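You operate a simulated robot arm through the tools that you are given. There is no shell and no other tool.

You run a simulated robot arm. Do the job below in one go: nothing can be reset, and whatever is moved stays where it is left.

Task
Put things in order on the top of the long bench. At the end: the silver strut stands where the black angle bracket stood; the white propeller from the top of the long bench stands where the knobbed pad stood; the knobbed pad is in the silver steel basket; the black angle bracket stands where the silver angle bracket stood; the silver angle bracket stands where the white propeller stood; whatever was shut is shut again. Leave all else as you found it, and nothing knocked over.

The check looks at the end state, three seconds after you hand in, the way a careful person would. Anything else that was tipped, shoved, dropped, spilled or broken makes it a failure.

Robot
A 7-joint arm with a two-finger parallel gripper, fixed in place. Base frame: the origin is at the foot of the arm, x ahead of it, y to its left, z up; the work surface is at about z = 0. Lengths are in mm, angles in degrees, forces in N, time in s.
With the tool pointing down near the work surface it reaches from about 240 to 620 mm from the base axis. Its first joint turns from -66.0 to 66.0 degrees. Payload 2.6 kg.
Tool frame: the origin (TCP) lies between the finger pads and is the grasp point; the fingertips stand 30 mm ahead of it; z points along the fingers, y is the line along which they close. Largest opening 94 mm; finger width 28, thickness 10; the body of the gripper, 50 by 96 mm, starts 55 mm behind the TCP.
Orientation is that of the tool frame in the base frame, as a unit quaternion [x, y, z, w]. With the fingers straight down and closing along the base's y, the tool's x points along the base's -x, its y along +y and its z along -z.

Tools
- The arm moves only by the tool play_rows. Its argument "targets" is a list of rows, each an object (a shift or turn left out is 0, a gripper value left out holds the last) with "grip": the closure, from 0 (fully open) to 1 (shut); "slide": the shift along the tool's x, y, z in mm, a list of three; "turn": the turn, a rotation vector about the tool's x, y, z in rad, a list of three. In form: [{"grip": grip, "slide": [dx, dy, dz], "turn": [rx, ry, rz]}, ...]. A call has 1 to 20 rows; each row is the pose to reach, as a shift and turn from the pose commanded when the call began, along the tool's axes at that moment. Rows are played at 5 a second. More than 50 mm and 8.6 degrees between two rows, or a gripper value outside its range, and nothing of the call is played. Where a pose cannot be reached the arm comes as near as it can. A force on the tool above 40 N (or 10 N above the force at the start of the call, whichever is more), or a blocked arm, ends the call early, and 0.2 s more pass. The fingers move at their own pace (about 72 mm/s each) and stop on an object; they squeeze with about 33 N. The grip force told is the motor's: it shows also when the fingers shut on nothing. Time passes only in rows, and 0.2 s behind the last, so rows that repeat a pose let the fingers close. It gives the time, the measured TCP pose, the force on the tool (base axes), the opening and the grip force at its end, in the units of the frame above (readings bear some noise), with the torque about the TCP (base axes, N m) and any sound that the robot's microphone picked up.
- Cameras (640 x 400 px; columns grow to the right, rows downward): "scene" is fixed at [31.9, 416.8, 567.6]; the picture's right is [-0.87, -0.49, 0.00], its down [-0.30, 0.54, -0.79] and it looks along [0.39, -0.69, -0.62] (base axes); focal length 297 px, centre (320, 200). "wrist" rides on the gripper at [76, 14, -103] in the tool frame; the picture's right is [-0.18, 0.98, 0.00], its down [-0.75, -0.14, -0.64] and it looks along [-0.63, -0.12, 0.77] (tool axes); focal length 243 px, centre (320, 200).
- get_image(camera): a new picture of that camera. No time passes.
- point_at(camera, pixels): for up to 12 pixels [column, row] of the newest picture of that camera ("zoom" is the newest enlarged one), the place [x, y, z] in the base frame of the surface seen there, good to about 3 mm, but the place of the scene camera against the robot may be out by one fixed shift of up to 25 mm in any direction. No time passes.
- close_up(camera, box): a new picture of the part [left, top, right, bottom] of that camera's present view, enlarged. No time passes.
- sign_off(): hands the job in; it is judged then, once.

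Open the gripper and draw the arm clear of the work before you hand the job in, unless the task says otherwise.

The tools are called after "Emit:" by a JSON object that holds its "api" and its "payload". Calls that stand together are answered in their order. play_rows: Moves the arm, as the interface text tells. Its arguments: {"type":"object","properties":{"targets":{"type":"array","items":{"type":"object","properties":{"grip":{"type":"number"},"slide":{"type":"array","items":{"type":"number"}},"turn":{"type":"array","items":{"type":"number"}}}}}},"required":["targets"]} The other tools are called the same way: get_image (camera) takes a picture; point_at (camera, pixels) gives the place of the surface under pixels of a picture; close_up (camera, box) takes an enlarged picture of a part of a camera's view; sign_off () hands the job in.

At the start:

```text
time_s: 0.0
ee_pos: [416.5, 96.2, 312.5]
orientation: [-0.001, 1.0, 0.0, 0.0]
contact_force: [0.3, 0.2, -0.4]
torque: [-0.03, -0.02, 0.02]
finger_gap: 93.8
grip_force: 0.0
```

scene: 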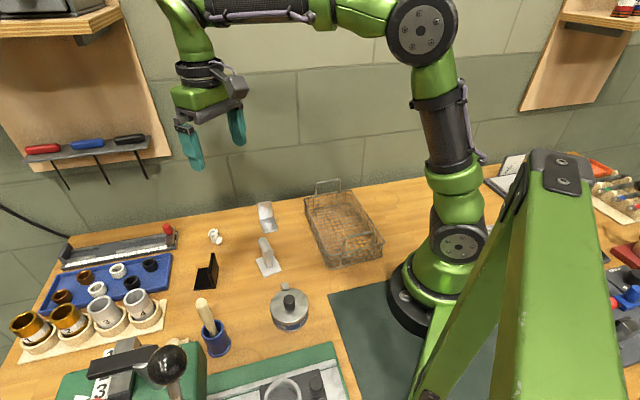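
wrist: 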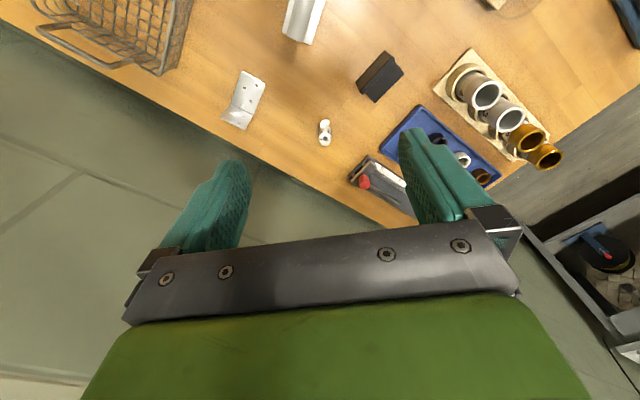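

I start by looking closely at the area with the objects in the scene picture (columns 180-400, rows 170-340) and the wrist view.

Emit:
{"api": "close_up", "payload": {"camera": "scene", "box": [180, 180, 400, 340]}}

Emit:
{"api": "close_up", "payload": {"camera": "wrist", "box": [200, 0, 440, 150]}}

```text
2.50 times, centred on (290, 260) of scene
```

zoom: 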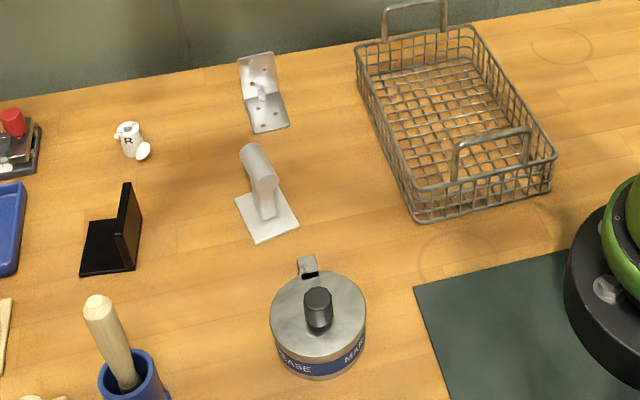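

```text
2.67 times, centred on (320, 75) of wrist
```

zoom: 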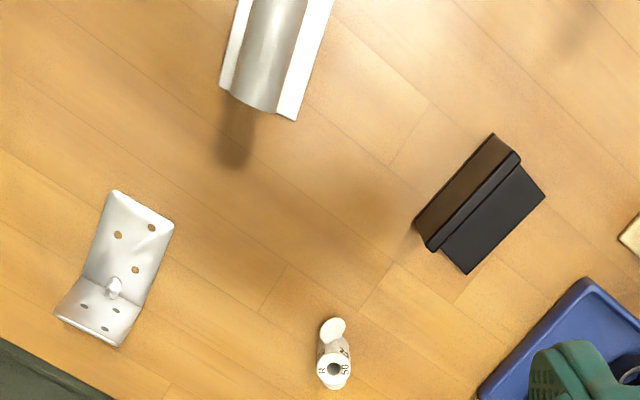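

The tin at (290,307) has a knob and a label; I need to see the other parts of the bench to find the knobbed pad and any other propeller. More close-ups.

Emit:
{"api": "close_up", "payload": {"camera": "scene", "box": [0, 200, 240, 400]}}

Emit:
{"api": "close_up", "payload": {"camera": "scene", "box": [460, 120, 640, 300]}}

Emit:
{"api": "close_up", "payload": {"camera": "scene", "box": [180, 270, 400, 400]}}

Emit:
{"api": "close_up", "payload": {"camera": "wrist", "box": [400, 0, 640, 150]}}

Emit:
{"api": "close_up", "payload": {"camera": "wrist", "box": [500, 150, 640, 370]}}

Emit:
{"api": "close_up", "payload": {"camera": "scene", "box": [0, 0, 200, 130]}}

Emit:
{"api": "close_up", "payload": {"camera": "scene", "box": [520, 0, 640, 80]}}

Emit:
{"api": "close_up", "payload": {"camera": "scene", "box": [260, 280, 320, 340]}}

```text
2.00 times, centred on (120, 300) of scene
```

zoom: 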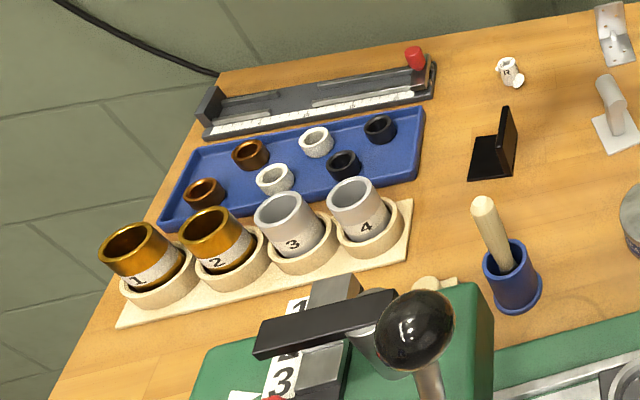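

```text
2.22 times, centred on (550, 210) of scene
```

zoom: 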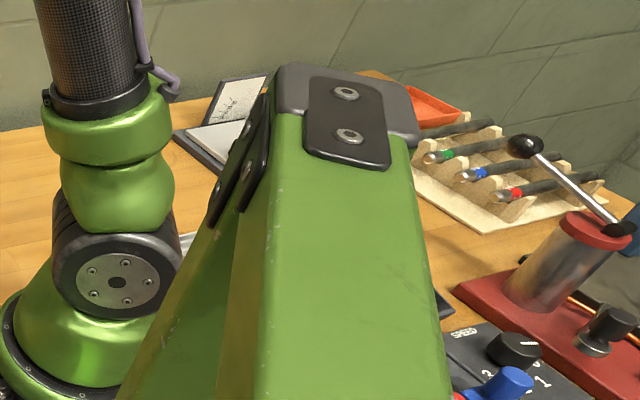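

```text
2.91 times, centred on (290, 335) of scene
```

zoom: 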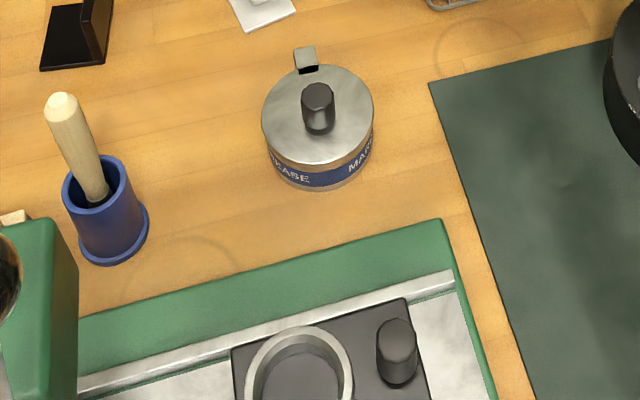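

```text
2.67 times, centred on (520, 75) of wrist
```

zoom: 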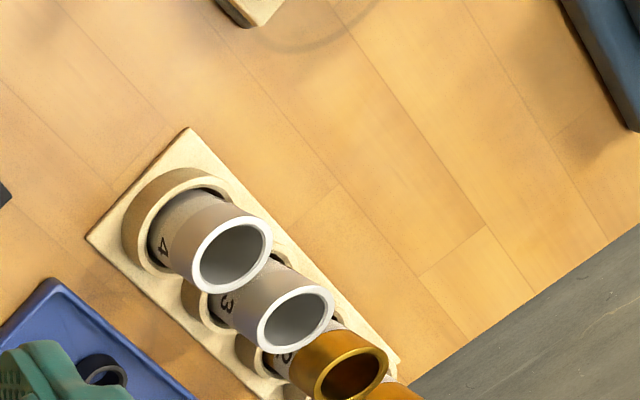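

```text
1.82 times, centred on (570, 260) of wrist
```

zoom: 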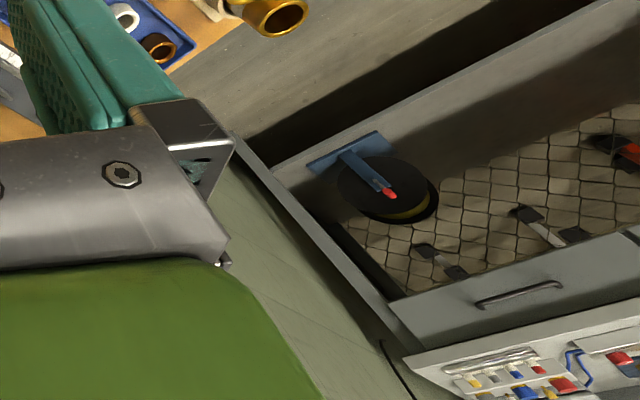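

```text
3.08 times, centred on (100, 65) of scene
```

zoom: 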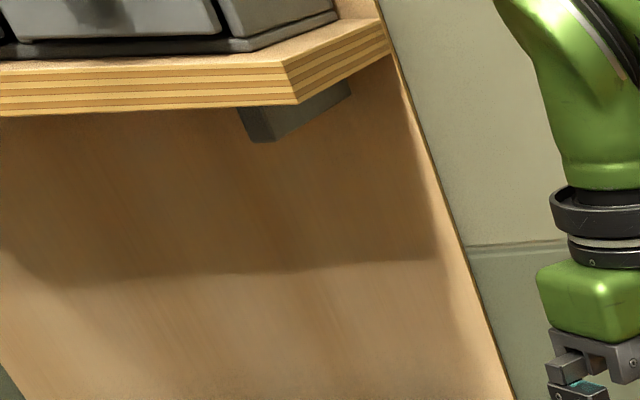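

```text
5.00 times, centred on (580, 40) of scene
```

zoom: 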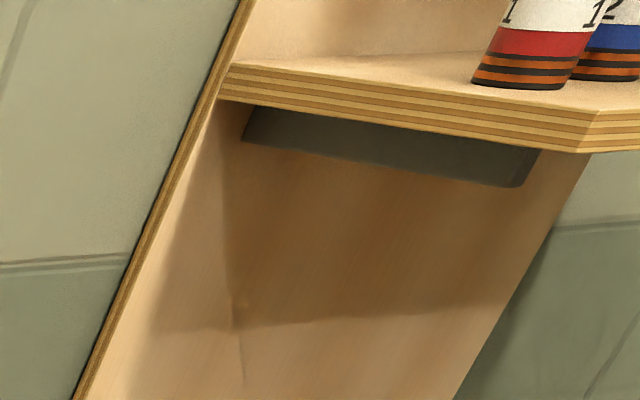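

```text
6.67 times, centred on (290, 310) of scene
```

zoom: 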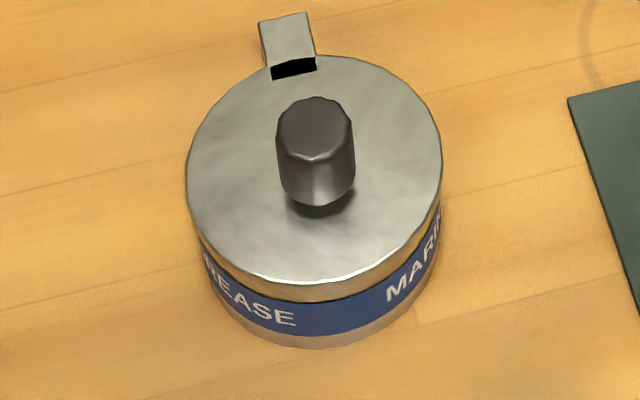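

Let me measure places of the things in both views, taking fresh full pictures for pointing.

Emit:
{"api": "point_at", "payload": {"camera": "scene", "pixels": [[215, 236], [206, 283], [266, 222], [268, 265], [290, 300], [317, 191], [365, 262], [215, 345], [170, 260], [290, 390], [130, 370], [345, 290]]}}

Emit:
{"api": "point_at", "payload": {"camera": "wrist", "pixels": [[324, 138], [380, 85], [385, 72], [237, 118], [248, 90], [305, 15], [480, 80], [100, 30], [420, 120], [600, 100], [510, 5], [630, 20]]}}

```text
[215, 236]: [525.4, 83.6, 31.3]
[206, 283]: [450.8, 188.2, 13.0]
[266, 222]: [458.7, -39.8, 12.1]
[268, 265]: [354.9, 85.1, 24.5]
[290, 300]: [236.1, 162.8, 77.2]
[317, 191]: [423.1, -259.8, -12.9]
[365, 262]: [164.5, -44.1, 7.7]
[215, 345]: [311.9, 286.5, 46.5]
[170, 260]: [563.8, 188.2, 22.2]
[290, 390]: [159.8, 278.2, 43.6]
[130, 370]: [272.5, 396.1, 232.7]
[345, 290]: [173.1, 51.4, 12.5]
```

```text
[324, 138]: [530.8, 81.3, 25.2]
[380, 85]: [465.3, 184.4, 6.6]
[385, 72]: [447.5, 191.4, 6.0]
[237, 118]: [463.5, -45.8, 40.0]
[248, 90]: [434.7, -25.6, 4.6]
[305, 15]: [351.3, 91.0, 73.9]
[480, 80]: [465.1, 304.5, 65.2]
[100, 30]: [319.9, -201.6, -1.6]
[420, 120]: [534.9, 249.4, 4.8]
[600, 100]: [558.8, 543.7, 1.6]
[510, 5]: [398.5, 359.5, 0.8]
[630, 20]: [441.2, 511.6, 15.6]
```

No knobbed pad seen clearly yet except the tin's knob. I point at a few more places (the green frame at (540,300), notepad (510,170), tin rim, knob) and then move up and look around with the wrist camera.

Emit:
{"api": "point_at", "payload": {"camera": "scene", "pixels": [[560, 160], [540, 300], [460, 380], [510, 170], [600, 190], [289, 302], [290, 330], [281, 288], [326, 186], [380, 240], [310, 210], [345, 262]]}}

Emit:
{"api": "play_rows", "payload": {"targets": [{"grip": 0, "slide": [10, 0, -40]}, {"slide": [40, 0, -80]}, {"slide": [80, 0, -100]}, {"slide": [110, 0, -100]}]}}

```text
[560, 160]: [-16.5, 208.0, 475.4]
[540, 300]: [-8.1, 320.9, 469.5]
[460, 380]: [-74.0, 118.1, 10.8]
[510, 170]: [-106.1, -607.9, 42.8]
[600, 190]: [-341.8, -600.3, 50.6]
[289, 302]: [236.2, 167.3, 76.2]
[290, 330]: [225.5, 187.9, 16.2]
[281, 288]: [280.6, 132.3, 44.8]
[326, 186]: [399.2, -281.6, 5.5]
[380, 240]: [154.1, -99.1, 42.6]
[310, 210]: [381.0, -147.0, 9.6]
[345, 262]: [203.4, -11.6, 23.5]
```

```text
time_s: 1.0
ee_pos: [305.9, 96.3, 414.0]
orientation: [-0.002, 1.0, 0.0, 0.0]
contact_force: [-0.2, -0.1, 0.6]
torque: [-0.03, 0.0, 0.03]
finger_gap: 94.1
grip_force: 0.0
```

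Now a look from higher up with both cameras.

Emit:
{"api": "get_image", "payload": {"camera": "wrist"}}

Emit:
{"api": "get_image", "payload": {"camera": "scene"}}

```text
taken
```

wrist: 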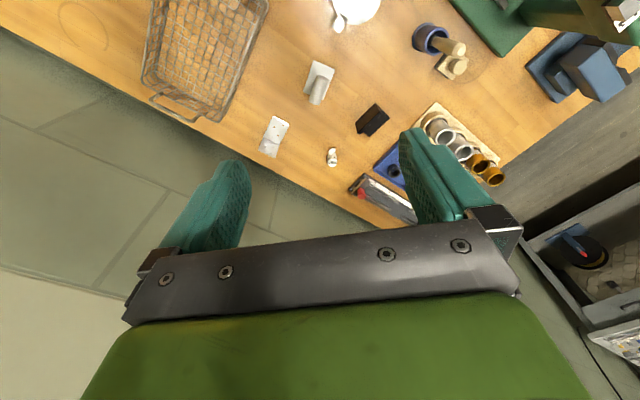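

```text
taken
```

scene: 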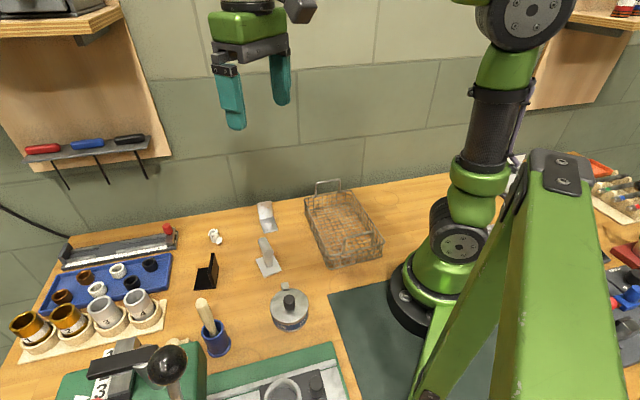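

At wrist (452,65), next to the blue pot, there is a small wooden pad with a knob. I zoom on it.

Emit:
{"api": "point_at", "payload": {"camera": "wrist", "pixels": [[452, 65], [455, 48], [430, 38], [440, 62], [462, 66], [475, 45]]}}

Emit:
{"api": "close_up", "payload": {"camera": "wrist", "box": [390, 0, 550, 100]}}

Emit:
{"api": "close_up", "payload": {"camera": "scene", "box": [160, 290, 260, 390]}}

Emit:
{"api": "close_up", "payload": {"camera": "wrist", "box": [230, 40, 430, 200]}}

```text
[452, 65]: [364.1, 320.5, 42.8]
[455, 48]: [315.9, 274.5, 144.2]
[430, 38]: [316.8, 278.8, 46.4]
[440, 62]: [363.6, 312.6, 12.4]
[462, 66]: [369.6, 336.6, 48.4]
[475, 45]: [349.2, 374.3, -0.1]
```

```text
4.00 times, centred on (470, 50) of wrist
```

zoom: 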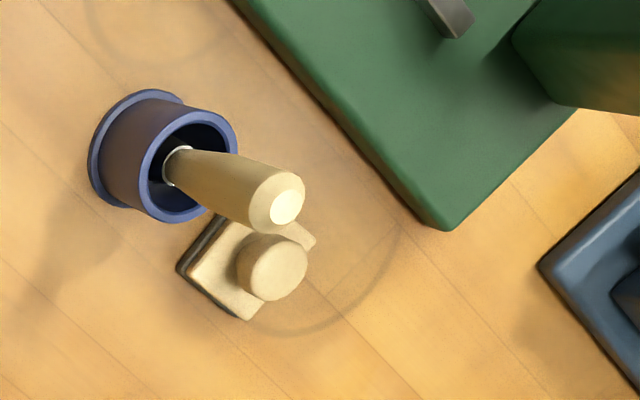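

```text
4.00 times, centred on (210, 340) of scene
```

zoom: 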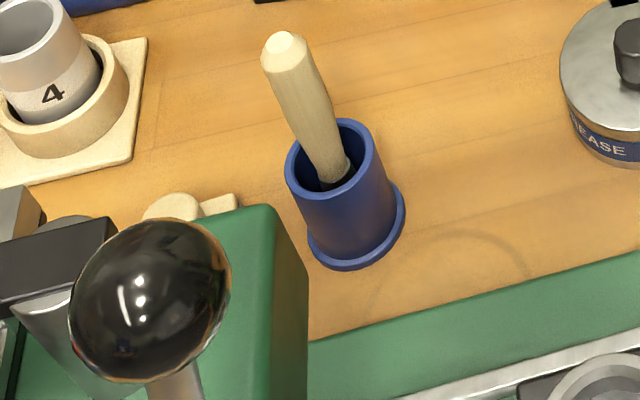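

```text
2.50 times, centred on (330, 120) of wrist
```

zoom: 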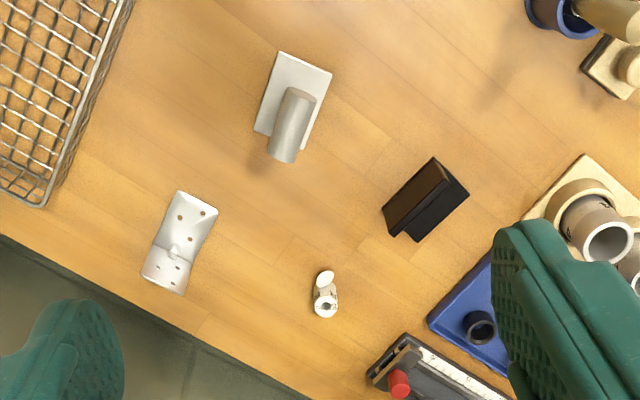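

The knobbed pad sits near (364,318), beside the blue pot with a leaning wooden handle and the green press with a lever ball (scene (167,365), about (272,396,232)). I move to a high viewpoint over it to see it better.

Emit:
{"api": "play_rows", "payload": {"targets": [{"slide": [-10, 35, 10]}, {"slide": [-20, 70, 30]}, {"slide": [-35, 105, 55]}, {"slide": [-50, 140, 80]}, {"slide": [-60, 170, 105]}, {"slide": [-70, 195, 125]}, {"slide": [-70, 195, 125]}]}}

Emit:
{"api": "get_image", "payload": {"camera": "wrist"}}

Emit:
{"api": "get_image", "payload": {"camera": "scene"}}

```text
time_s: 2.6
ee_pos: [376.4, 291.2, 287.6]
orientation: [0.0, 1.0, 0.0, 0.001]
contact_force: [-0.3, -0.2, -0.1]
torque: [-0.01, 0.02, -0.03]
finger_gap: 94.1
grip_force: 0.0
```

```text
taken
```

wrist: 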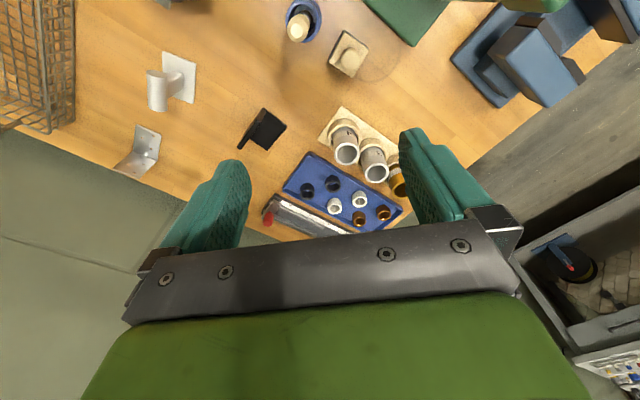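

```text
taken
```

scene: 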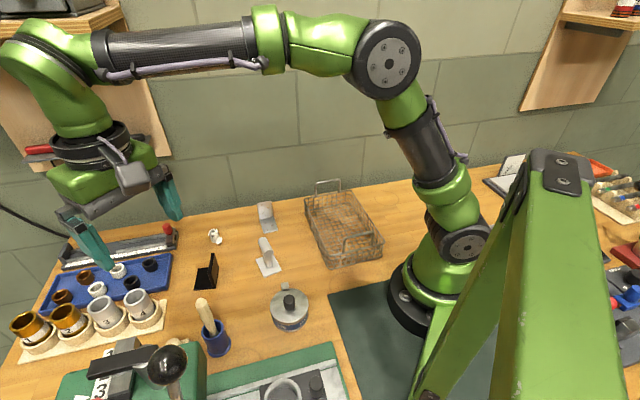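

The pad with its knob is seen clear of the handle at wrist (348,53). I zoom and measure points on it.

Emit:
{"api": "close_up", "payload": {"camera": "wrist", "box": [270, 0, 430, 100]}}

Emit:
{"api": "point_at", "payload": {"camera": "wrist", "pixels": [[348, 57], [345, 32], [367, 47], [351, 75], [330, 60], [299, 27], [303, 5], [318, 20], [288, 20], [345, 140], [340, 110], [380, 40]]}}

```text
4.00 times, centred on (350, 50) of wrist
```

zoom: 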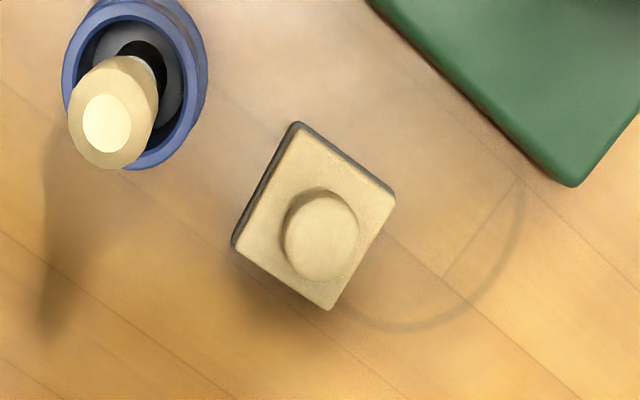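

```text
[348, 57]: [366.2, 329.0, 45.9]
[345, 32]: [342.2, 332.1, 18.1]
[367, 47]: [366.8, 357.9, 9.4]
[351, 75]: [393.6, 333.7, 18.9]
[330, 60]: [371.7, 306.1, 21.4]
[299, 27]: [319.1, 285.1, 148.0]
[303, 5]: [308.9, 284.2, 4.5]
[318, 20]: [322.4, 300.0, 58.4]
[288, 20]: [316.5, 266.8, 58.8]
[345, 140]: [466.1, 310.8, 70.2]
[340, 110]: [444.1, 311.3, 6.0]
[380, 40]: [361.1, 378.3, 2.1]
```

I measure pad corners and knob on the zoomed picture.

Emit:
{"api": "point_at", "payload": {"camera": "zoom", "pixels": [[303, 130], [388, 198], [328, 300], [242, 240], [322, 238], [295, 238], [352, 238], [320, 200], [322, 272], [260, 165], [330, 320], [107, 122]]}}

```text
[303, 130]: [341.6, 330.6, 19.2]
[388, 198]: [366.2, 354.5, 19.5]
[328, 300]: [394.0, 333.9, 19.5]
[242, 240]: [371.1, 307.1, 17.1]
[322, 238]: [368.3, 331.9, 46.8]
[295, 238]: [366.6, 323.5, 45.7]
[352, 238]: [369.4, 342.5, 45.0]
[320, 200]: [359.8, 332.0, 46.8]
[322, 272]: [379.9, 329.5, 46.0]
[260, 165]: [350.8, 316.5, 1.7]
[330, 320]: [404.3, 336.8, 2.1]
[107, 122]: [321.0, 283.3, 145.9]
```

Pad centre is about (368.2,331.5), top of the plate z≈19, knob Ø≈20 up to z≈46; the brush handle top is at (321,283,146). Next I move over the brackets and propeller to survey them.

Emit:
{"api": "play_rows", "payload": {"targets": [{"slide": [-10, -40, 0]}, {"slide": [-20, -80, 10]}, {"slide": [-30, -120, 20]}, {"slide": [-40, -160, 40]}, {"slide": [-50, -200, 55]}, {"slide": [-60, -231, 65]}, {"slide": [-60, -231, 65]}]}}

Emit:
{"api": "get_image", "payload": {"camera": "wrist"}}

Emit:
{"api": "close_up", "payload": {"camera": "wrist", "box": [200, 30, 440, 180]}}

```text
time_s: 4.2
ee_pos: [435.9, 59.7, 222.9]
orientation: [-0.001, 1.0, 0.0, 0.001]
contact_force: [0.5, 0.7, -0.1]
torque: [0.0, -0.03, 0.01]
finger_gap: 93.7
grip_force: 0.0
```

```text
taken
```

wrist: 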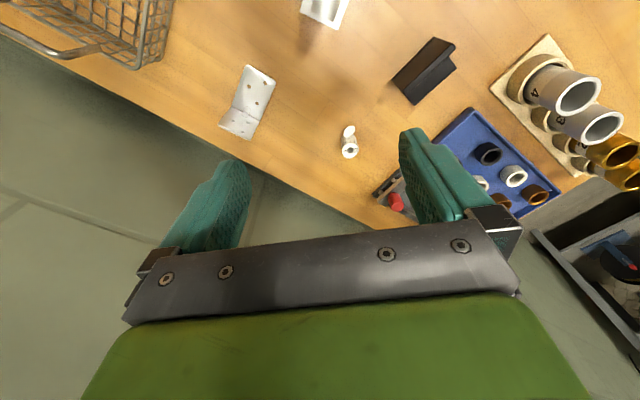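

```text
2.67 times, centred on (320, 105) of wrist
```

zoom: 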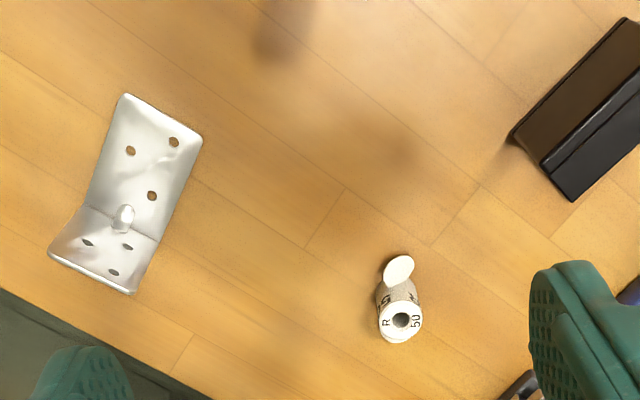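

Zooming further onto each: the propeller at (350,143), silver bracket at (247,100), black bracket at (427,68).

Emit:
{"api": "close_up", "payload": {"camera": "wrist", "box": [326, 115, 374, 165]}}

Emit:
{"api": "point_at", "payload": {"camera": "zoom", "pixels": [[320, 200], [320, 100], [320, 270], [300, 280], [340, 80]]}}

Emit:
{"api": "close_up", "payload": {"camera": "scene", "box": [195, 215, 235, 255]}}

Emit:
{"api": "close_up", "payload": {"camera": "scene", "box": [245, 195, 295, 285]}}

Emit:
{"api": "close_up", "payload": {"camera": "scene", "box": [185, 245, 235, 300]}}

```text
8.00 times, centred on (350, 140) of wrist
```

zoom: 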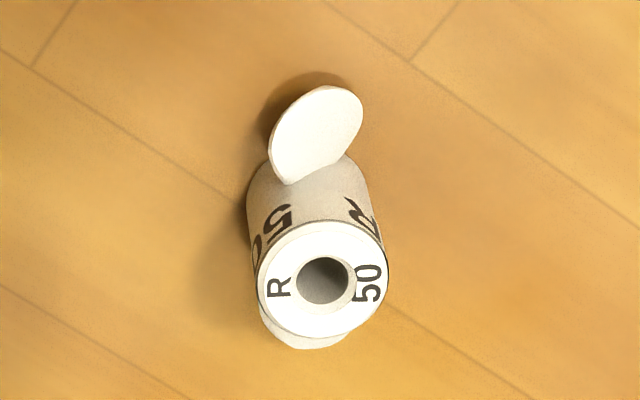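

```text
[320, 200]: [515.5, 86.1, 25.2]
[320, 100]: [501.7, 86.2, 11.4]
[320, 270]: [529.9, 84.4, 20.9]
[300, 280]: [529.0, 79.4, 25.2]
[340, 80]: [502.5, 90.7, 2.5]
```

```text
10.00 times, centred on (215, 235) of scene
```

zoom: 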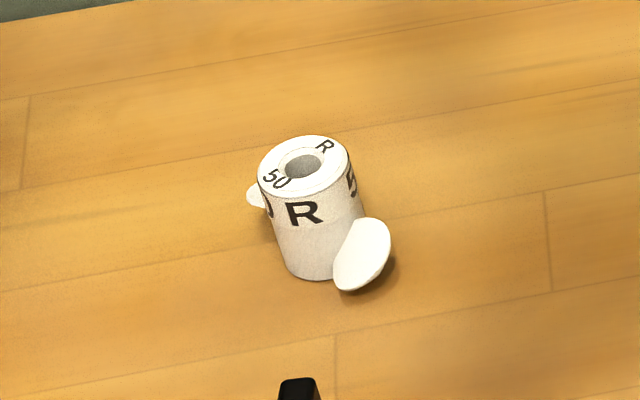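

```text
4.44 times, centred on (270, 240) of scene
```

zoom: 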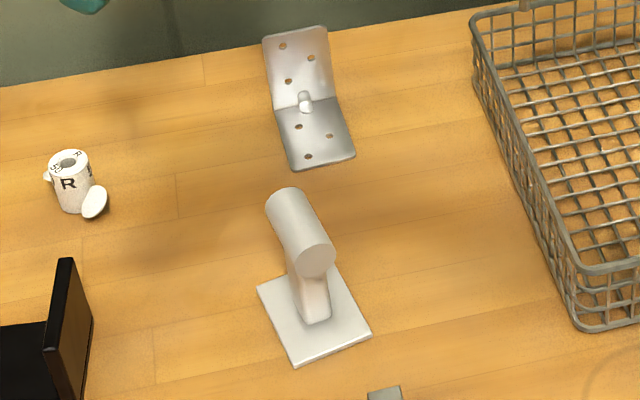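

```text
7.27 times, centred on (210, 272) of scene
```

zoom: 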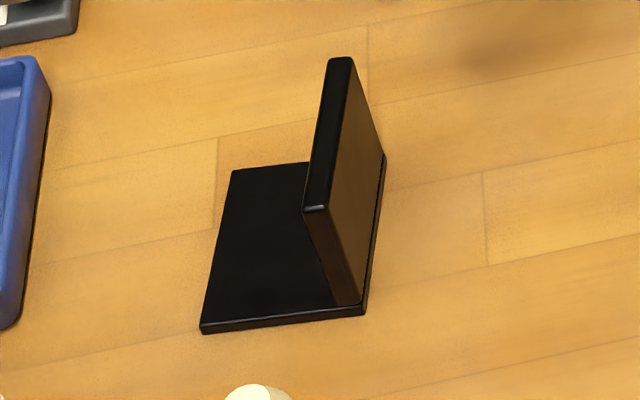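

I measure the propeller's hub rim and blades on a fresh zoom of the wrist view.

Emit:
{"api": "close_up", "payload": {"camera": "wrist", "box": [326, 115, 374, 165]}}

Emit:
{"api": "point_at", "payload": {"camera": "zoom", "pixels": [[272, 285], [372, 275], [315, 238], [328, 325], [270, 310], [375, 300], [300, 343], [320, 120], [300, 160], [350, 110], [310, 200], [340, 345]]}}

Emit:
{"api": "close_up", "payload": {"camera": "wrist", "box": [205, 55, 285, 145]}}

```text
8.00 times, centred on (350, 140) of wrist
```

zoom: 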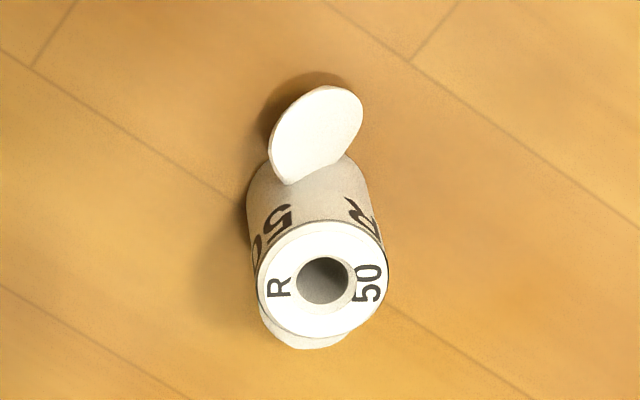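

```text
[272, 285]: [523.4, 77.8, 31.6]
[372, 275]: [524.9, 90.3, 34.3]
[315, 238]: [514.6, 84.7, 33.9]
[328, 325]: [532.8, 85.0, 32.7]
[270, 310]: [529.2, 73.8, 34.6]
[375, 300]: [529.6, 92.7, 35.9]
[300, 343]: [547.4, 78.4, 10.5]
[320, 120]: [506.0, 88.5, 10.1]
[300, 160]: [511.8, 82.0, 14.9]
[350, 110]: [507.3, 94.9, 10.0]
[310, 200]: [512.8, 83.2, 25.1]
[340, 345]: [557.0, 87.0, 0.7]
```

```text
4.44 times, centred on (245, 100) of wrist
```

zoom: 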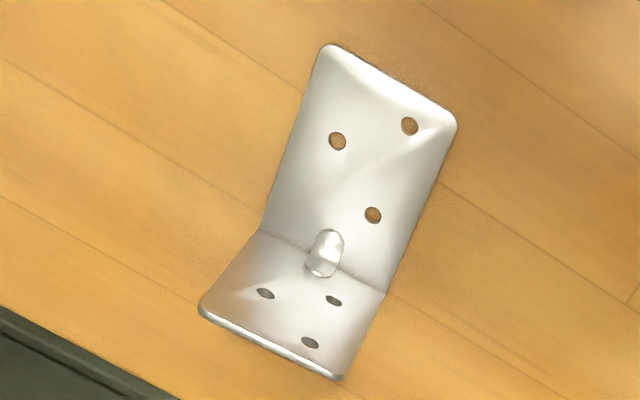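

Propeller: hub centre ≈ (524,84.5), Ø≈20, top z≈34, blades roughly along x at z≈10-15. Now I measure the silver bracket.

Emit:
{"api": "point_at", "payload": {"camera": "zoom", "pixels": [[328, 55], [448, 122], [268, 225], [385, 280], [205, 310], [335, 372], [325, 240], [322, 270], [380, 170], [300, 180], [275, 335], [300, 290]]}}

Emit:
{"api": "close_up", "payload": {"camera": "wrist", "box": [380, 25, 470, 115]}}

```text
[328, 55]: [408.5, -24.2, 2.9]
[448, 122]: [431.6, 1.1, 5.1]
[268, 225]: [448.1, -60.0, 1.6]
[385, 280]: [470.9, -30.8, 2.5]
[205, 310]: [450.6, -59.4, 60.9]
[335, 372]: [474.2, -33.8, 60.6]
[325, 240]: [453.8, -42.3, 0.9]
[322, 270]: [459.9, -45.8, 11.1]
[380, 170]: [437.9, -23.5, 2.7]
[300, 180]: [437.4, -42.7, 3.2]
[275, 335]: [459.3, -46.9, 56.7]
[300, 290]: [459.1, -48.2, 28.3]
```

```text
4.44 times, centred on (425, 70) of wrist
```

zoom: 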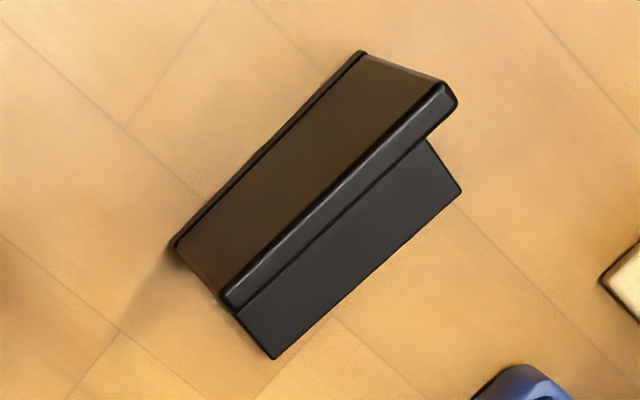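

Silver bracket: width direction ≈47.6°, vertical plate centre ≈ (462,-46.6) up to z≈61, footprint centre ≈ (441,-29). Now the black bracket points.

Emit:
{"api": "point_at", "payload": {"camera": "zoom", "pixels": [[232, 300], [448, 100], [180, 243], [360, 58], [275, 350], [455, 190], [242, 310], [425, 150], [340, 195], [370, 230], [310, 170], [345, 275]]}}

Emit:
{"api": "play_rows", "payload": {"targets": [{"slide": [30, 0, 0]}, {"slide": [65, 0, 0]}, {"slide": [100, 0, 0]}, {"slide": [120, 0, 0]}, {"slide": [120, 0, 0]}]}}

Emit:
{"api": "get_image", "payload": {"camera": "wrist"}}

```text
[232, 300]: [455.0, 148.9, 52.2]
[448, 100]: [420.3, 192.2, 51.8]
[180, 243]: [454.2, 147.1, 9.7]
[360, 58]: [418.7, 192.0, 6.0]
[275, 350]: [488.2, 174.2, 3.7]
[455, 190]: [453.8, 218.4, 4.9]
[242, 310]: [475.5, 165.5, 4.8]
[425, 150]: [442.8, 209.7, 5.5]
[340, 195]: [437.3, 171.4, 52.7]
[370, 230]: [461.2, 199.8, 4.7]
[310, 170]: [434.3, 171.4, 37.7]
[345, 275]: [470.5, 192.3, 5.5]
```

```text
time_s: 5.4
ee_pos: [316.1, 60.1, 223.3]
orientation: [-0.001, 1.0, 0.0, 0.0]
contact_force: [-0.3, 0.6, -0.5]
torque: [-0.01, 0.01, -0.03]
finger_gap: 94.0
grip_force: 0.0
```

```text
taken
```

wrist: 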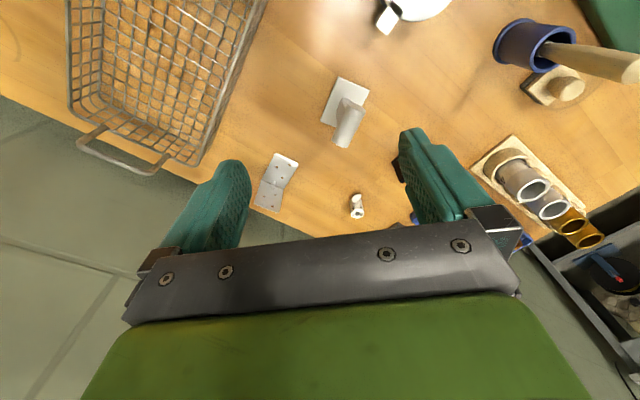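

Black bracket: width direction ≈128.4°, footprint centre ≈ (453.7,183), vertical plate ≈ (440,172) up to z≈52. Now zoom on the strut and the basket.

Emit:
{"api": "close_up", "payload": {"camera": "wrist", "box": [300, 65, 390, 155]}}

Emit:
{"api": "point_at", "payload": {"camera": "zoom", "pixels": [[345, 65], [465, 105], [190, 185], [210, 265], [230, 290], [285, 160], [330, 120], [340, 290], [300, 340], [220, 320], [260, 240], [330, 225]]}}

Emit:
{"api": "point_at", "payload": {"camera": "wrist", "pixels": [[185, 162], [72, 105], [265, 5], [215, 130], [70, 20], [150, 60], [170, 90], [160, 40], [110, 125], [140, 172], [240, 70], [180, 20]]}}

```text
4.44 times, centred on (345, 110) of wrist
```

zoom: 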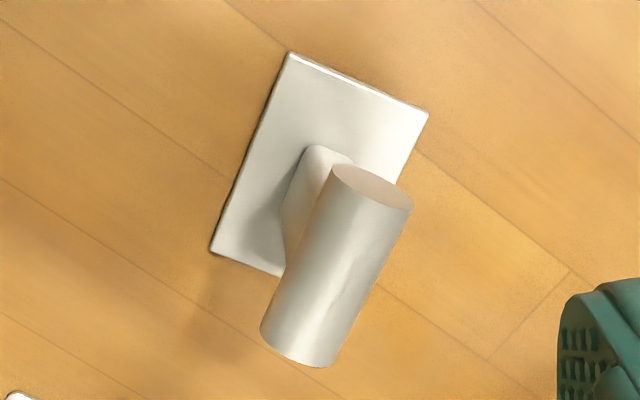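

```text
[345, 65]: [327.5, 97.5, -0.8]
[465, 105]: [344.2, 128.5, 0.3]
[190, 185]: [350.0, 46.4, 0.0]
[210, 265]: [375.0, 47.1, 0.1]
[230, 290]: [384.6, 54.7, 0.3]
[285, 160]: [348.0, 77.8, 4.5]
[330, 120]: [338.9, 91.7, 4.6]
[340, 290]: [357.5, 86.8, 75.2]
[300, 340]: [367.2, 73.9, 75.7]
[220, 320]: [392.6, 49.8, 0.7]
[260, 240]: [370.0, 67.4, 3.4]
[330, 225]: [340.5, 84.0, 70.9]
```

```text
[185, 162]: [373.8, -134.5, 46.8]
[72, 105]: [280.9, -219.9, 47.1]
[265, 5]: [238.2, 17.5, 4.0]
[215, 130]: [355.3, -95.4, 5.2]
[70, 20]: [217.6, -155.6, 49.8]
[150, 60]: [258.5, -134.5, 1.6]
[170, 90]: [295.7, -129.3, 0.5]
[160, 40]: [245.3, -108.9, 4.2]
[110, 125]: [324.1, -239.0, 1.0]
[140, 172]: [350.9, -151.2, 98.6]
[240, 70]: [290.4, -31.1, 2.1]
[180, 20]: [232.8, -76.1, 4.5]
```

I take more strut points: plate corners and both ends of the top cylinder.

Emit:
{"api": "point_at", "payload": {"camera": "zoom", "pixels": [[292, 58], [420, 113], [216, 246], [275, 268], [400, 175], [372, 188], [340, 180], [405, 215], [300, 360], [268, 325], [325, 355], [355, 250]]}}

Emit:
{"api": "close_up", "payload": {"camera": "wrist", "box": [40, 0, 280, 190]}}

```text
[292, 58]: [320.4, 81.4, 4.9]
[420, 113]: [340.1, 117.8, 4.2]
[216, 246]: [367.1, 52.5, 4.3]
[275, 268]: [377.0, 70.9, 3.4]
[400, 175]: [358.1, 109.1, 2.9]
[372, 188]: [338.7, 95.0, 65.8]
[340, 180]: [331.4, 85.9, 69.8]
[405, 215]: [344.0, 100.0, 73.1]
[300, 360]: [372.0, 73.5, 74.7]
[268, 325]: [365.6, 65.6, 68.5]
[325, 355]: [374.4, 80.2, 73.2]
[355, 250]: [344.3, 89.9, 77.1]
```

```text
2.11 times, centred on (160, 95) of wrist
```

zoom: 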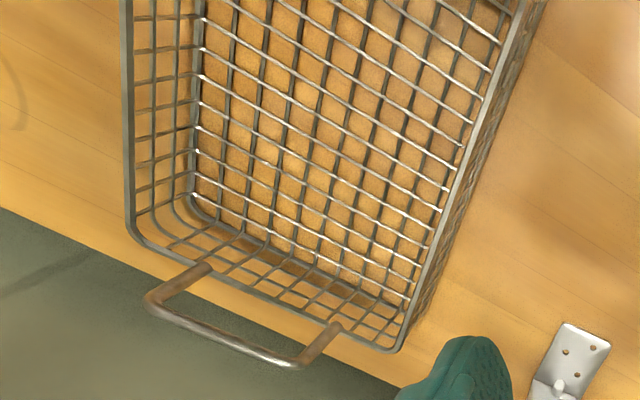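

Strut: plate centre ≈ (353.6,85), cylinder axis ≈ -31°, top z≈77. Next, check heights of the press near the pad (scene green block (190,370), lever ball (167,365), black bar (130,360)) and basket rim.

Emit:
{"api": "point_at", "payload": {"camera": "scene", "pixels": [[195, 370], [204, 345], [167, 365], [130, 360], [100, 370], [170, 395], [206, 310], [203, 302], [212, 318], [218, 350], [185, 347], [80, 385]]}}

Emit:
{"api": "close_up", "payload": {"camera": "scene", "box": [50, 310, 250, 400]}}

Emit:
{"api": "point_at", "payload": {"camera": "wrist", "pixels": [[178, 165], [73, 100], [68, 2], [200, 160], [235, 90], [262, 10], [110, 100], [130, 80], [155, 130], [180, 140], [215, 60], [100, 20]]}}

```text
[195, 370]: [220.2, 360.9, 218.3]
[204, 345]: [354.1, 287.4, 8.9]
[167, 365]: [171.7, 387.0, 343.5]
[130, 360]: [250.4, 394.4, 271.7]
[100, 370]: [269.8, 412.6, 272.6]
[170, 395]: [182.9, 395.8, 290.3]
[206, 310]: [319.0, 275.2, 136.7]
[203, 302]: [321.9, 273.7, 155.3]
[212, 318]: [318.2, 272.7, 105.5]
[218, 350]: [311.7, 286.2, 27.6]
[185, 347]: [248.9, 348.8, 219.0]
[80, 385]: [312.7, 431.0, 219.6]
```

```text
3.20 times, centred on (150, 355) of scene
```

zoom: 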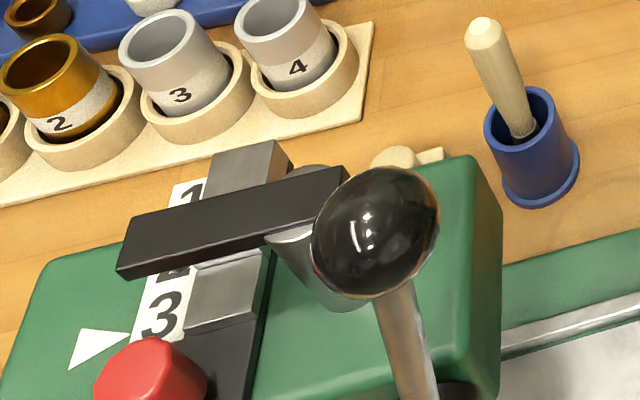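

```text
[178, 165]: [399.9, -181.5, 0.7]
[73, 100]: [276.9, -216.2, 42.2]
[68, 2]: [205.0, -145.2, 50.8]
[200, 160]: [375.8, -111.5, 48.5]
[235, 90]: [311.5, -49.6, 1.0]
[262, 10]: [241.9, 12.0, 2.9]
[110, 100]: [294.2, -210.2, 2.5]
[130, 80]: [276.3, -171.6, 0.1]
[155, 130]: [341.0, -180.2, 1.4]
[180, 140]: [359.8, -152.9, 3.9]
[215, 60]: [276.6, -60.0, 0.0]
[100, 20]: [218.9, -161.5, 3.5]
```

The press head is about 210 mm high but stays ≥50 mm from where the gripper and camera will be; brush handle leaves ~18 mm with a 12° turn. I rise and go over the knob at (368,331).

Emit:
{"api": "play_rows", "payload": {"targets": [{"grip": 0.5, "slide": [-5, 35, -30], "turn": [0, 0, -0.03]}, {"slide": [-10, 75, -50], "turn": [0, 0, -0.06]}, {"slide": [-20, 115, -66], "turn": [0, 0, -0.09]}, {"slide": [-30, 155, -66], "turn": [0, 0, -0.12]}, {"slide": [-40, 195, -66], "turn": [0, 0, -0.15]}, {"slide": [-48, 235, -66], "turn": [0, 0, -0.18]}, {"slide": [-52, 271.2, -66], "turn": [0, 0, -0.209]}, {"slide": [-52, 271.2, -66], "turn": [0, 0, -0.209]}]}}

Emit:
{"api": "get_image", "payload": {"camera": "wrist"}}

Emit:
{"api": "get_image", "payload": {"camera": "scene"}}

```text
time_s: 7.2
ee_pos: [367.9, 332.5, 288.7]
orientation: [-0.104, 0.995, -0.001, 0.0]
contact_force: [-0.5, 0.2, 0.0]
torque: [-0.02, 0.0, 0.0]
finger_gap: 47.0
grip_force: 0.1
```

```text
taken
```

wrist: 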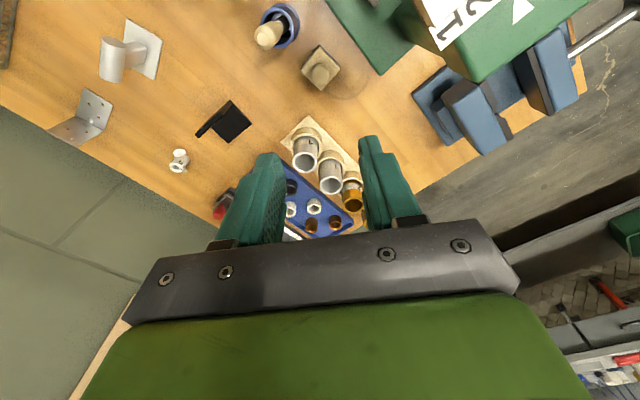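

```text
taken
```

scene: 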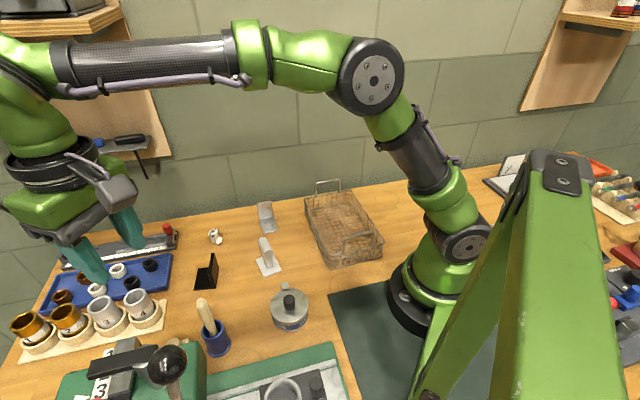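

I check the press head's near edge in the wrist view (around (400,15)-(470,75)) and re-measure the knob from here.

Emit:
{"api": "point_at", "payload": {"camera": "wrist", "pixels": [[410, 15], [440, 45], [470, 72], [430, 5], [480, 60], [395, 8], [320, 75], [318, 60], [265, 35], [500, 60], [375, 60], [440, 60]]}}

Emit:
{"api": "close_up", "payload": {"camera": "wrist", "box": [240, 0, 400, 100]}}

```text
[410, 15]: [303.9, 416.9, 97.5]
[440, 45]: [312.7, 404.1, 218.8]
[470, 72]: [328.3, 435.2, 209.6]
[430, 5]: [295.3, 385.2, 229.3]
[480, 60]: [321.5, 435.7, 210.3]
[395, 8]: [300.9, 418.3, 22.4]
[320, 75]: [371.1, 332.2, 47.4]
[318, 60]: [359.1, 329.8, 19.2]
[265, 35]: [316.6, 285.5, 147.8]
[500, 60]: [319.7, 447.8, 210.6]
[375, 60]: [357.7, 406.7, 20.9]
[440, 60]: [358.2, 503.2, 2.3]
```

```text
4.00 times, centred on (320, 50) of wrist
```

zoom: 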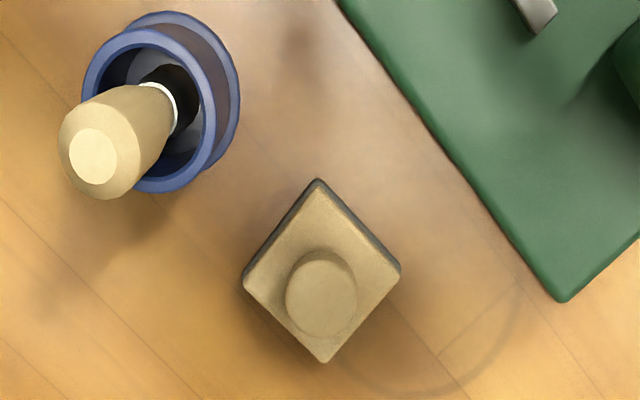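

I look closer at the press head's near corner to be sure of the clearance for the wrist camera.

Emit:
{"api": "close_up", "payload": {"camera": "wrist", "box": [340, 0, 500, 100]}}

Emit:
{"api": "point_at", "payload": {"camera": "zoom", "pixels": [[215, 60], [235, 20], [300, 110], [400, 180], [520, 310], [260, 80], [250, 130], [210, 110], [100, 200], [160, 280], [50, 120], [400, 260]]}}

```text
4.00 times, centred on (420, 50) of wrist
```

zoom: 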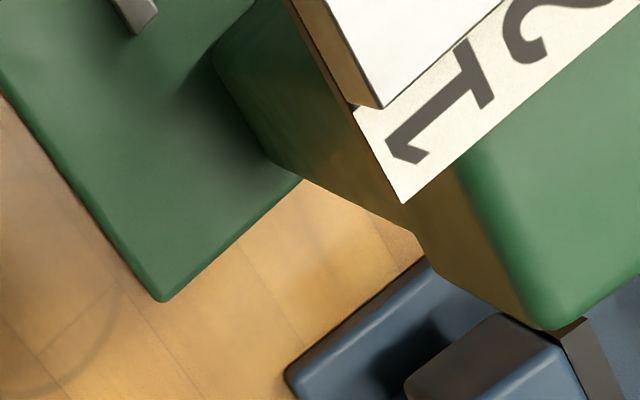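

```text
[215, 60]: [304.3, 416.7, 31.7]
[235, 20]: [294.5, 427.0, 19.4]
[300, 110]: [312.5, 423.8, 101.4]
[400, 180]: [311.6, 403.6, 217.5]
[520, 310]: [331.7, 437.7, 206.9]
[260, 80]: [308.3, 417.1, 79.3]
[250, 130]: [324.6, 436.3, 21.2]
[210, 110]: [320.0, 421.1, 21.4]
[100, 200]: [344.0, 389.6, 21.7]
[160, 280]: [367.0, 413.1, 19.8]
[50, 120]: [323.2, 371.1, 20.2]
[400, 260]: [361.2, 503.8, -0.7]
```

I re-measure the knob top on a tight zoom.

Emit:
{"api": "close_up", "payload": {"camera": "wrist", "box": [290, 35, 350, 100]}}

Emit:
{"api": "point_at", "payload": {"camera": "zoom", "pixels": [[320, 245], [275, 255], [370, 250], [315, 195], [330, 300], [300, 215], [350, 290], [290, 285], [360, 215]]}}

```text
6.15 times, centred on (320, 68) of wrist
```

zoom: 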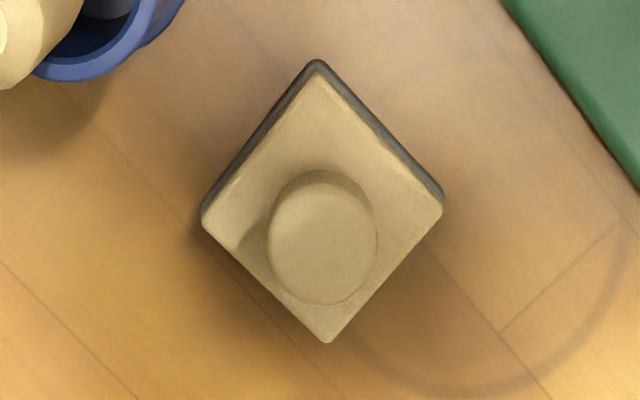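

```text
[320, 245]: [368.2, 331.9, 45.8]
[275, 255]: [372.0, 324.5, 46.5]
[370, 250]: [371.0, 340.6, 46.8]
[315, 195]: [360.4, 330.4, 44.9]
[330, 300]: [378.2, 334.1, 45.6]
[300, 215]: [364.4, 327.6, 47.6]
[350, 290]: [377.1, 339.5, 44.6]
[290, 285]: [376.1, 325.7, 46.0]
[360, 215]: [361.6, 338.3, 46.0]
```

Knob centre ≈ (369.3,332.3). I descend part way (to z≈140), adding 5° turn, then check.

Emit:
{"api": "play_rows", "payload": {"targets": [{"slide": [-1, 0, 40], "turn": [0, 0, -0.04]}, {"slide": [-1, 0, 80], "turn": [0, 0, -0.087]}, {"slide": [-1, 0, 115], "turn": [0, 0, -0.087]}, {"slide": [-1, 0, 145], "turn": [0, 0, -0.087]}, {"slide": [-1, 0, 145], "turn": [0, 0, -0.087]}]}}

Emit:
{"api": "get_image", "payload": {"camera": "scene"}}

Emit:
{"api": "get_image", "payload": {"camera": "wrist"}}

```text
time_s: 8.4
ee_pos: [369.6, 330.4, 143.6]
orientation: [-0.148, 0.989, 0.001, 0.0]
contact_force: [0.7, 0.0, -0.5]
torque: [-0.04, -0.03, -0.03]
finger_gap: 47.1
grip_force: 0.2
```

```text
taken
```

scene: 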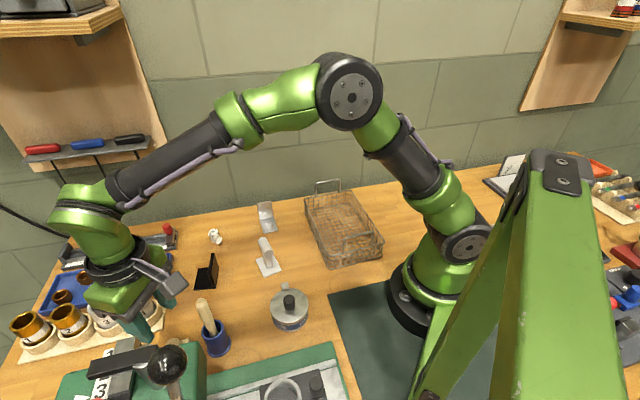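

```text
taken
```

wrist: 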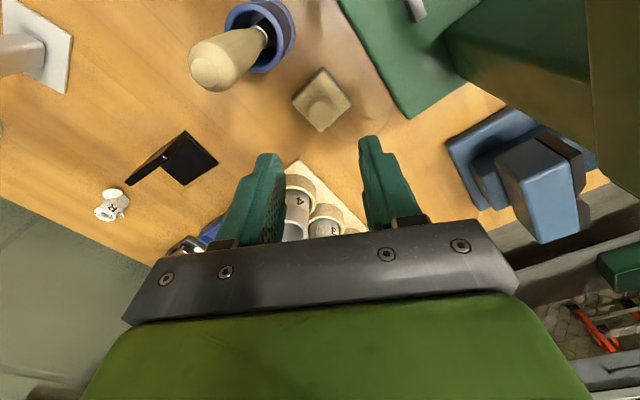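

Clear so far: the handle is at left (225,65), the press at right. I descend to z≈54 around the knob and close.

Emit:
{"api": "play_rows", "payload": {"targets": [{"slide": [0, 1.5, 30]}, {"slide": [0, 1.5, 60]}, {"slide": [0, 1.5, 80]}, {"slide": [0, 1.5, 89.5]}, {"slide": [0, 1.5, 89.5]}]}}

Emit:
{"api": "get_image", "payload": {"camera": "wrist"}}

Emit:
{"api": "get_image", "payload": {"camera": "scene"}}

```text
time_s: 9.6
ee_pos: [368.8, 333.1, 52.8]
orientation: [-0.148, 0.989, 0.0, 0.0]
contact_force: [-0.4, -0.5, -0.1]
torque: [-0.01, -0.02, -0.01]
finger_gap: 47.1
grip_force: 0.0
```

```text
taken
```

wrist: 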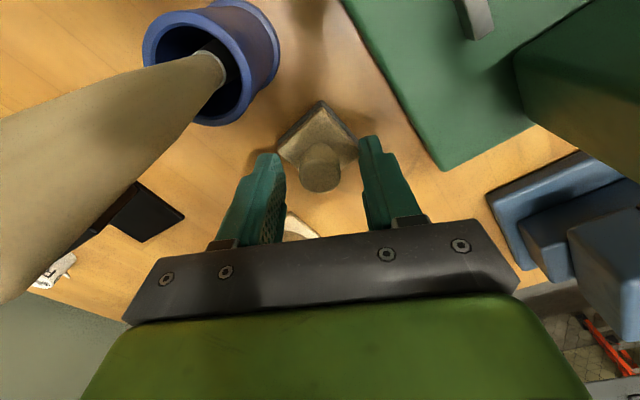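

```text
taken
```

scene: 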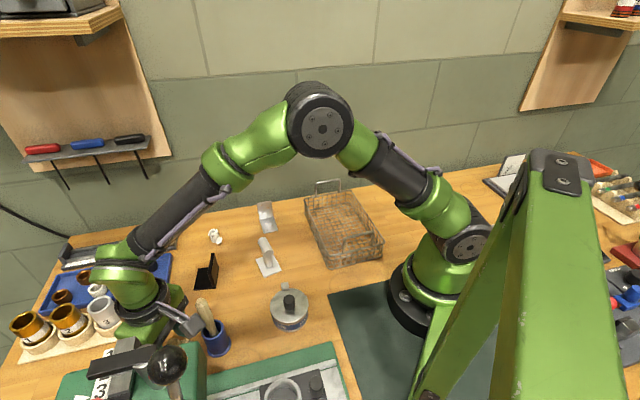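

The knob at wrist (322,170) lies between the fingers. I close the gripper.

Emit:
{"api": "play_rows", "payload": {"targets": [{"grip": 1.0}, {}, {}, {}]}}

```text
time_s: 10.6
ee_pos: [369.1, 332.7, 54.0]
orientation: [-0.148, 0.989, 0.001, 0.0]
contact_force: [-0.6, -0.1, 0.0]
torque: [0.0, -0.02, -0.01]
finger_gap: 22.4
grip_force: 32.9
```

Gripped (gap 22.4). Lift straight up to z≈280.

Emit:
{"api": "play_rows", "payload": {"targets": [{"slide": [0, 0, -15]}, {"slide": [0, 0, -50]}, {"slide": [0, 0, -90]}, {"slide": [0, 0, -130]}, {"slide": [0, 0, -170]}, {"slide": [0, 0, -205]}, {"slide": [0, 0, -226]}, {"slide": [0, 0, -226]}]}}

Emit:
{"api": "get_image", "payload": {"camera": "wrist"}}

```text
time_s: 12.4
ee_pos: [367.3, 333.7, 280.4]
orientation: [-0.148, 0.989, -0.001, -0.001]
contact_force: [-0.3, 0.3, 0.0]
torque: [-0.02, -0.02, -0.01]
finger_gap: 0.0
grip_force: 33.2
```

```text
taken
```

wrist: 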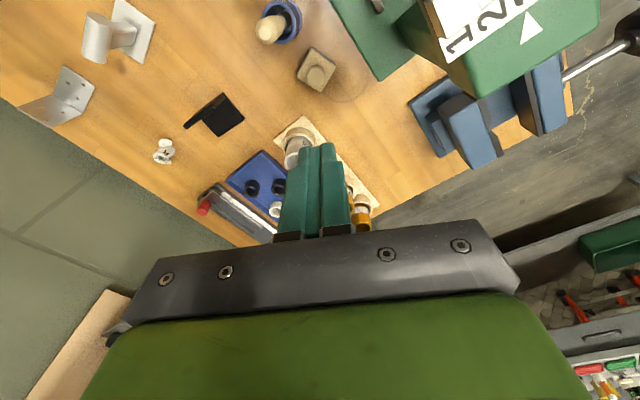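

The gripper came up empty (gap 0.0): the knob slipped out, and the pad still stands at wrist (315,70). I check its pose closely.

Emit:
{"api": "close_up", "payload": {"camera": "wrist", "box": [285, 35, 345, 100]}}

Emit:
{"api": "point_at", "payload": {"camera": "zoom", "pixels": [[320, 215], [275, 215], [370, 215], [325, 165], [320, 270], [320, 65], [440, 185], [310, 320], [220, 190]]}}

Emit:
{"api": "get_image", "payload": {"camera": "scene"}}

```text
6.15 times, centred on (315, 68) of wrist
```

zoom: 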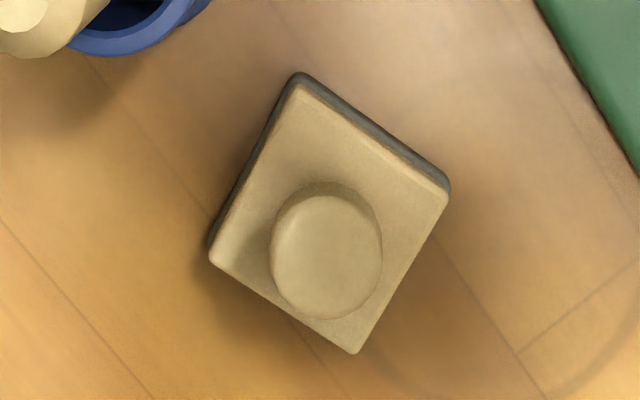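

```text
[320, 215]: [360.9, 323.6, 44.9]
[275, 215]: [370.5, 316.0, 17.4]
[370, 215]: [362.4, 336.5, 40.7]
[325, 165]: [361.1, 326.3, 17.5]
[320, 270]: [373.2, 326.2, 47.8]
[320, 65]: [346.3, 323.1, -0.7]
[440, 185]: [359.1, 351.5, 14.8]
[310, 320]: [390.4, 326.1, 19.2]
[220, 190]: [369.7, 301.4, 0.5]
```

```text
taken
```

scene: 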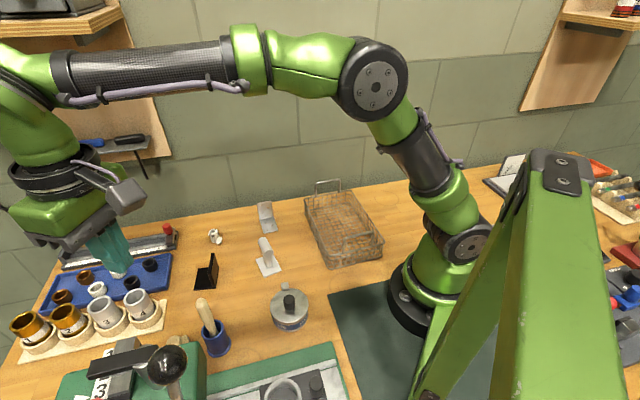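

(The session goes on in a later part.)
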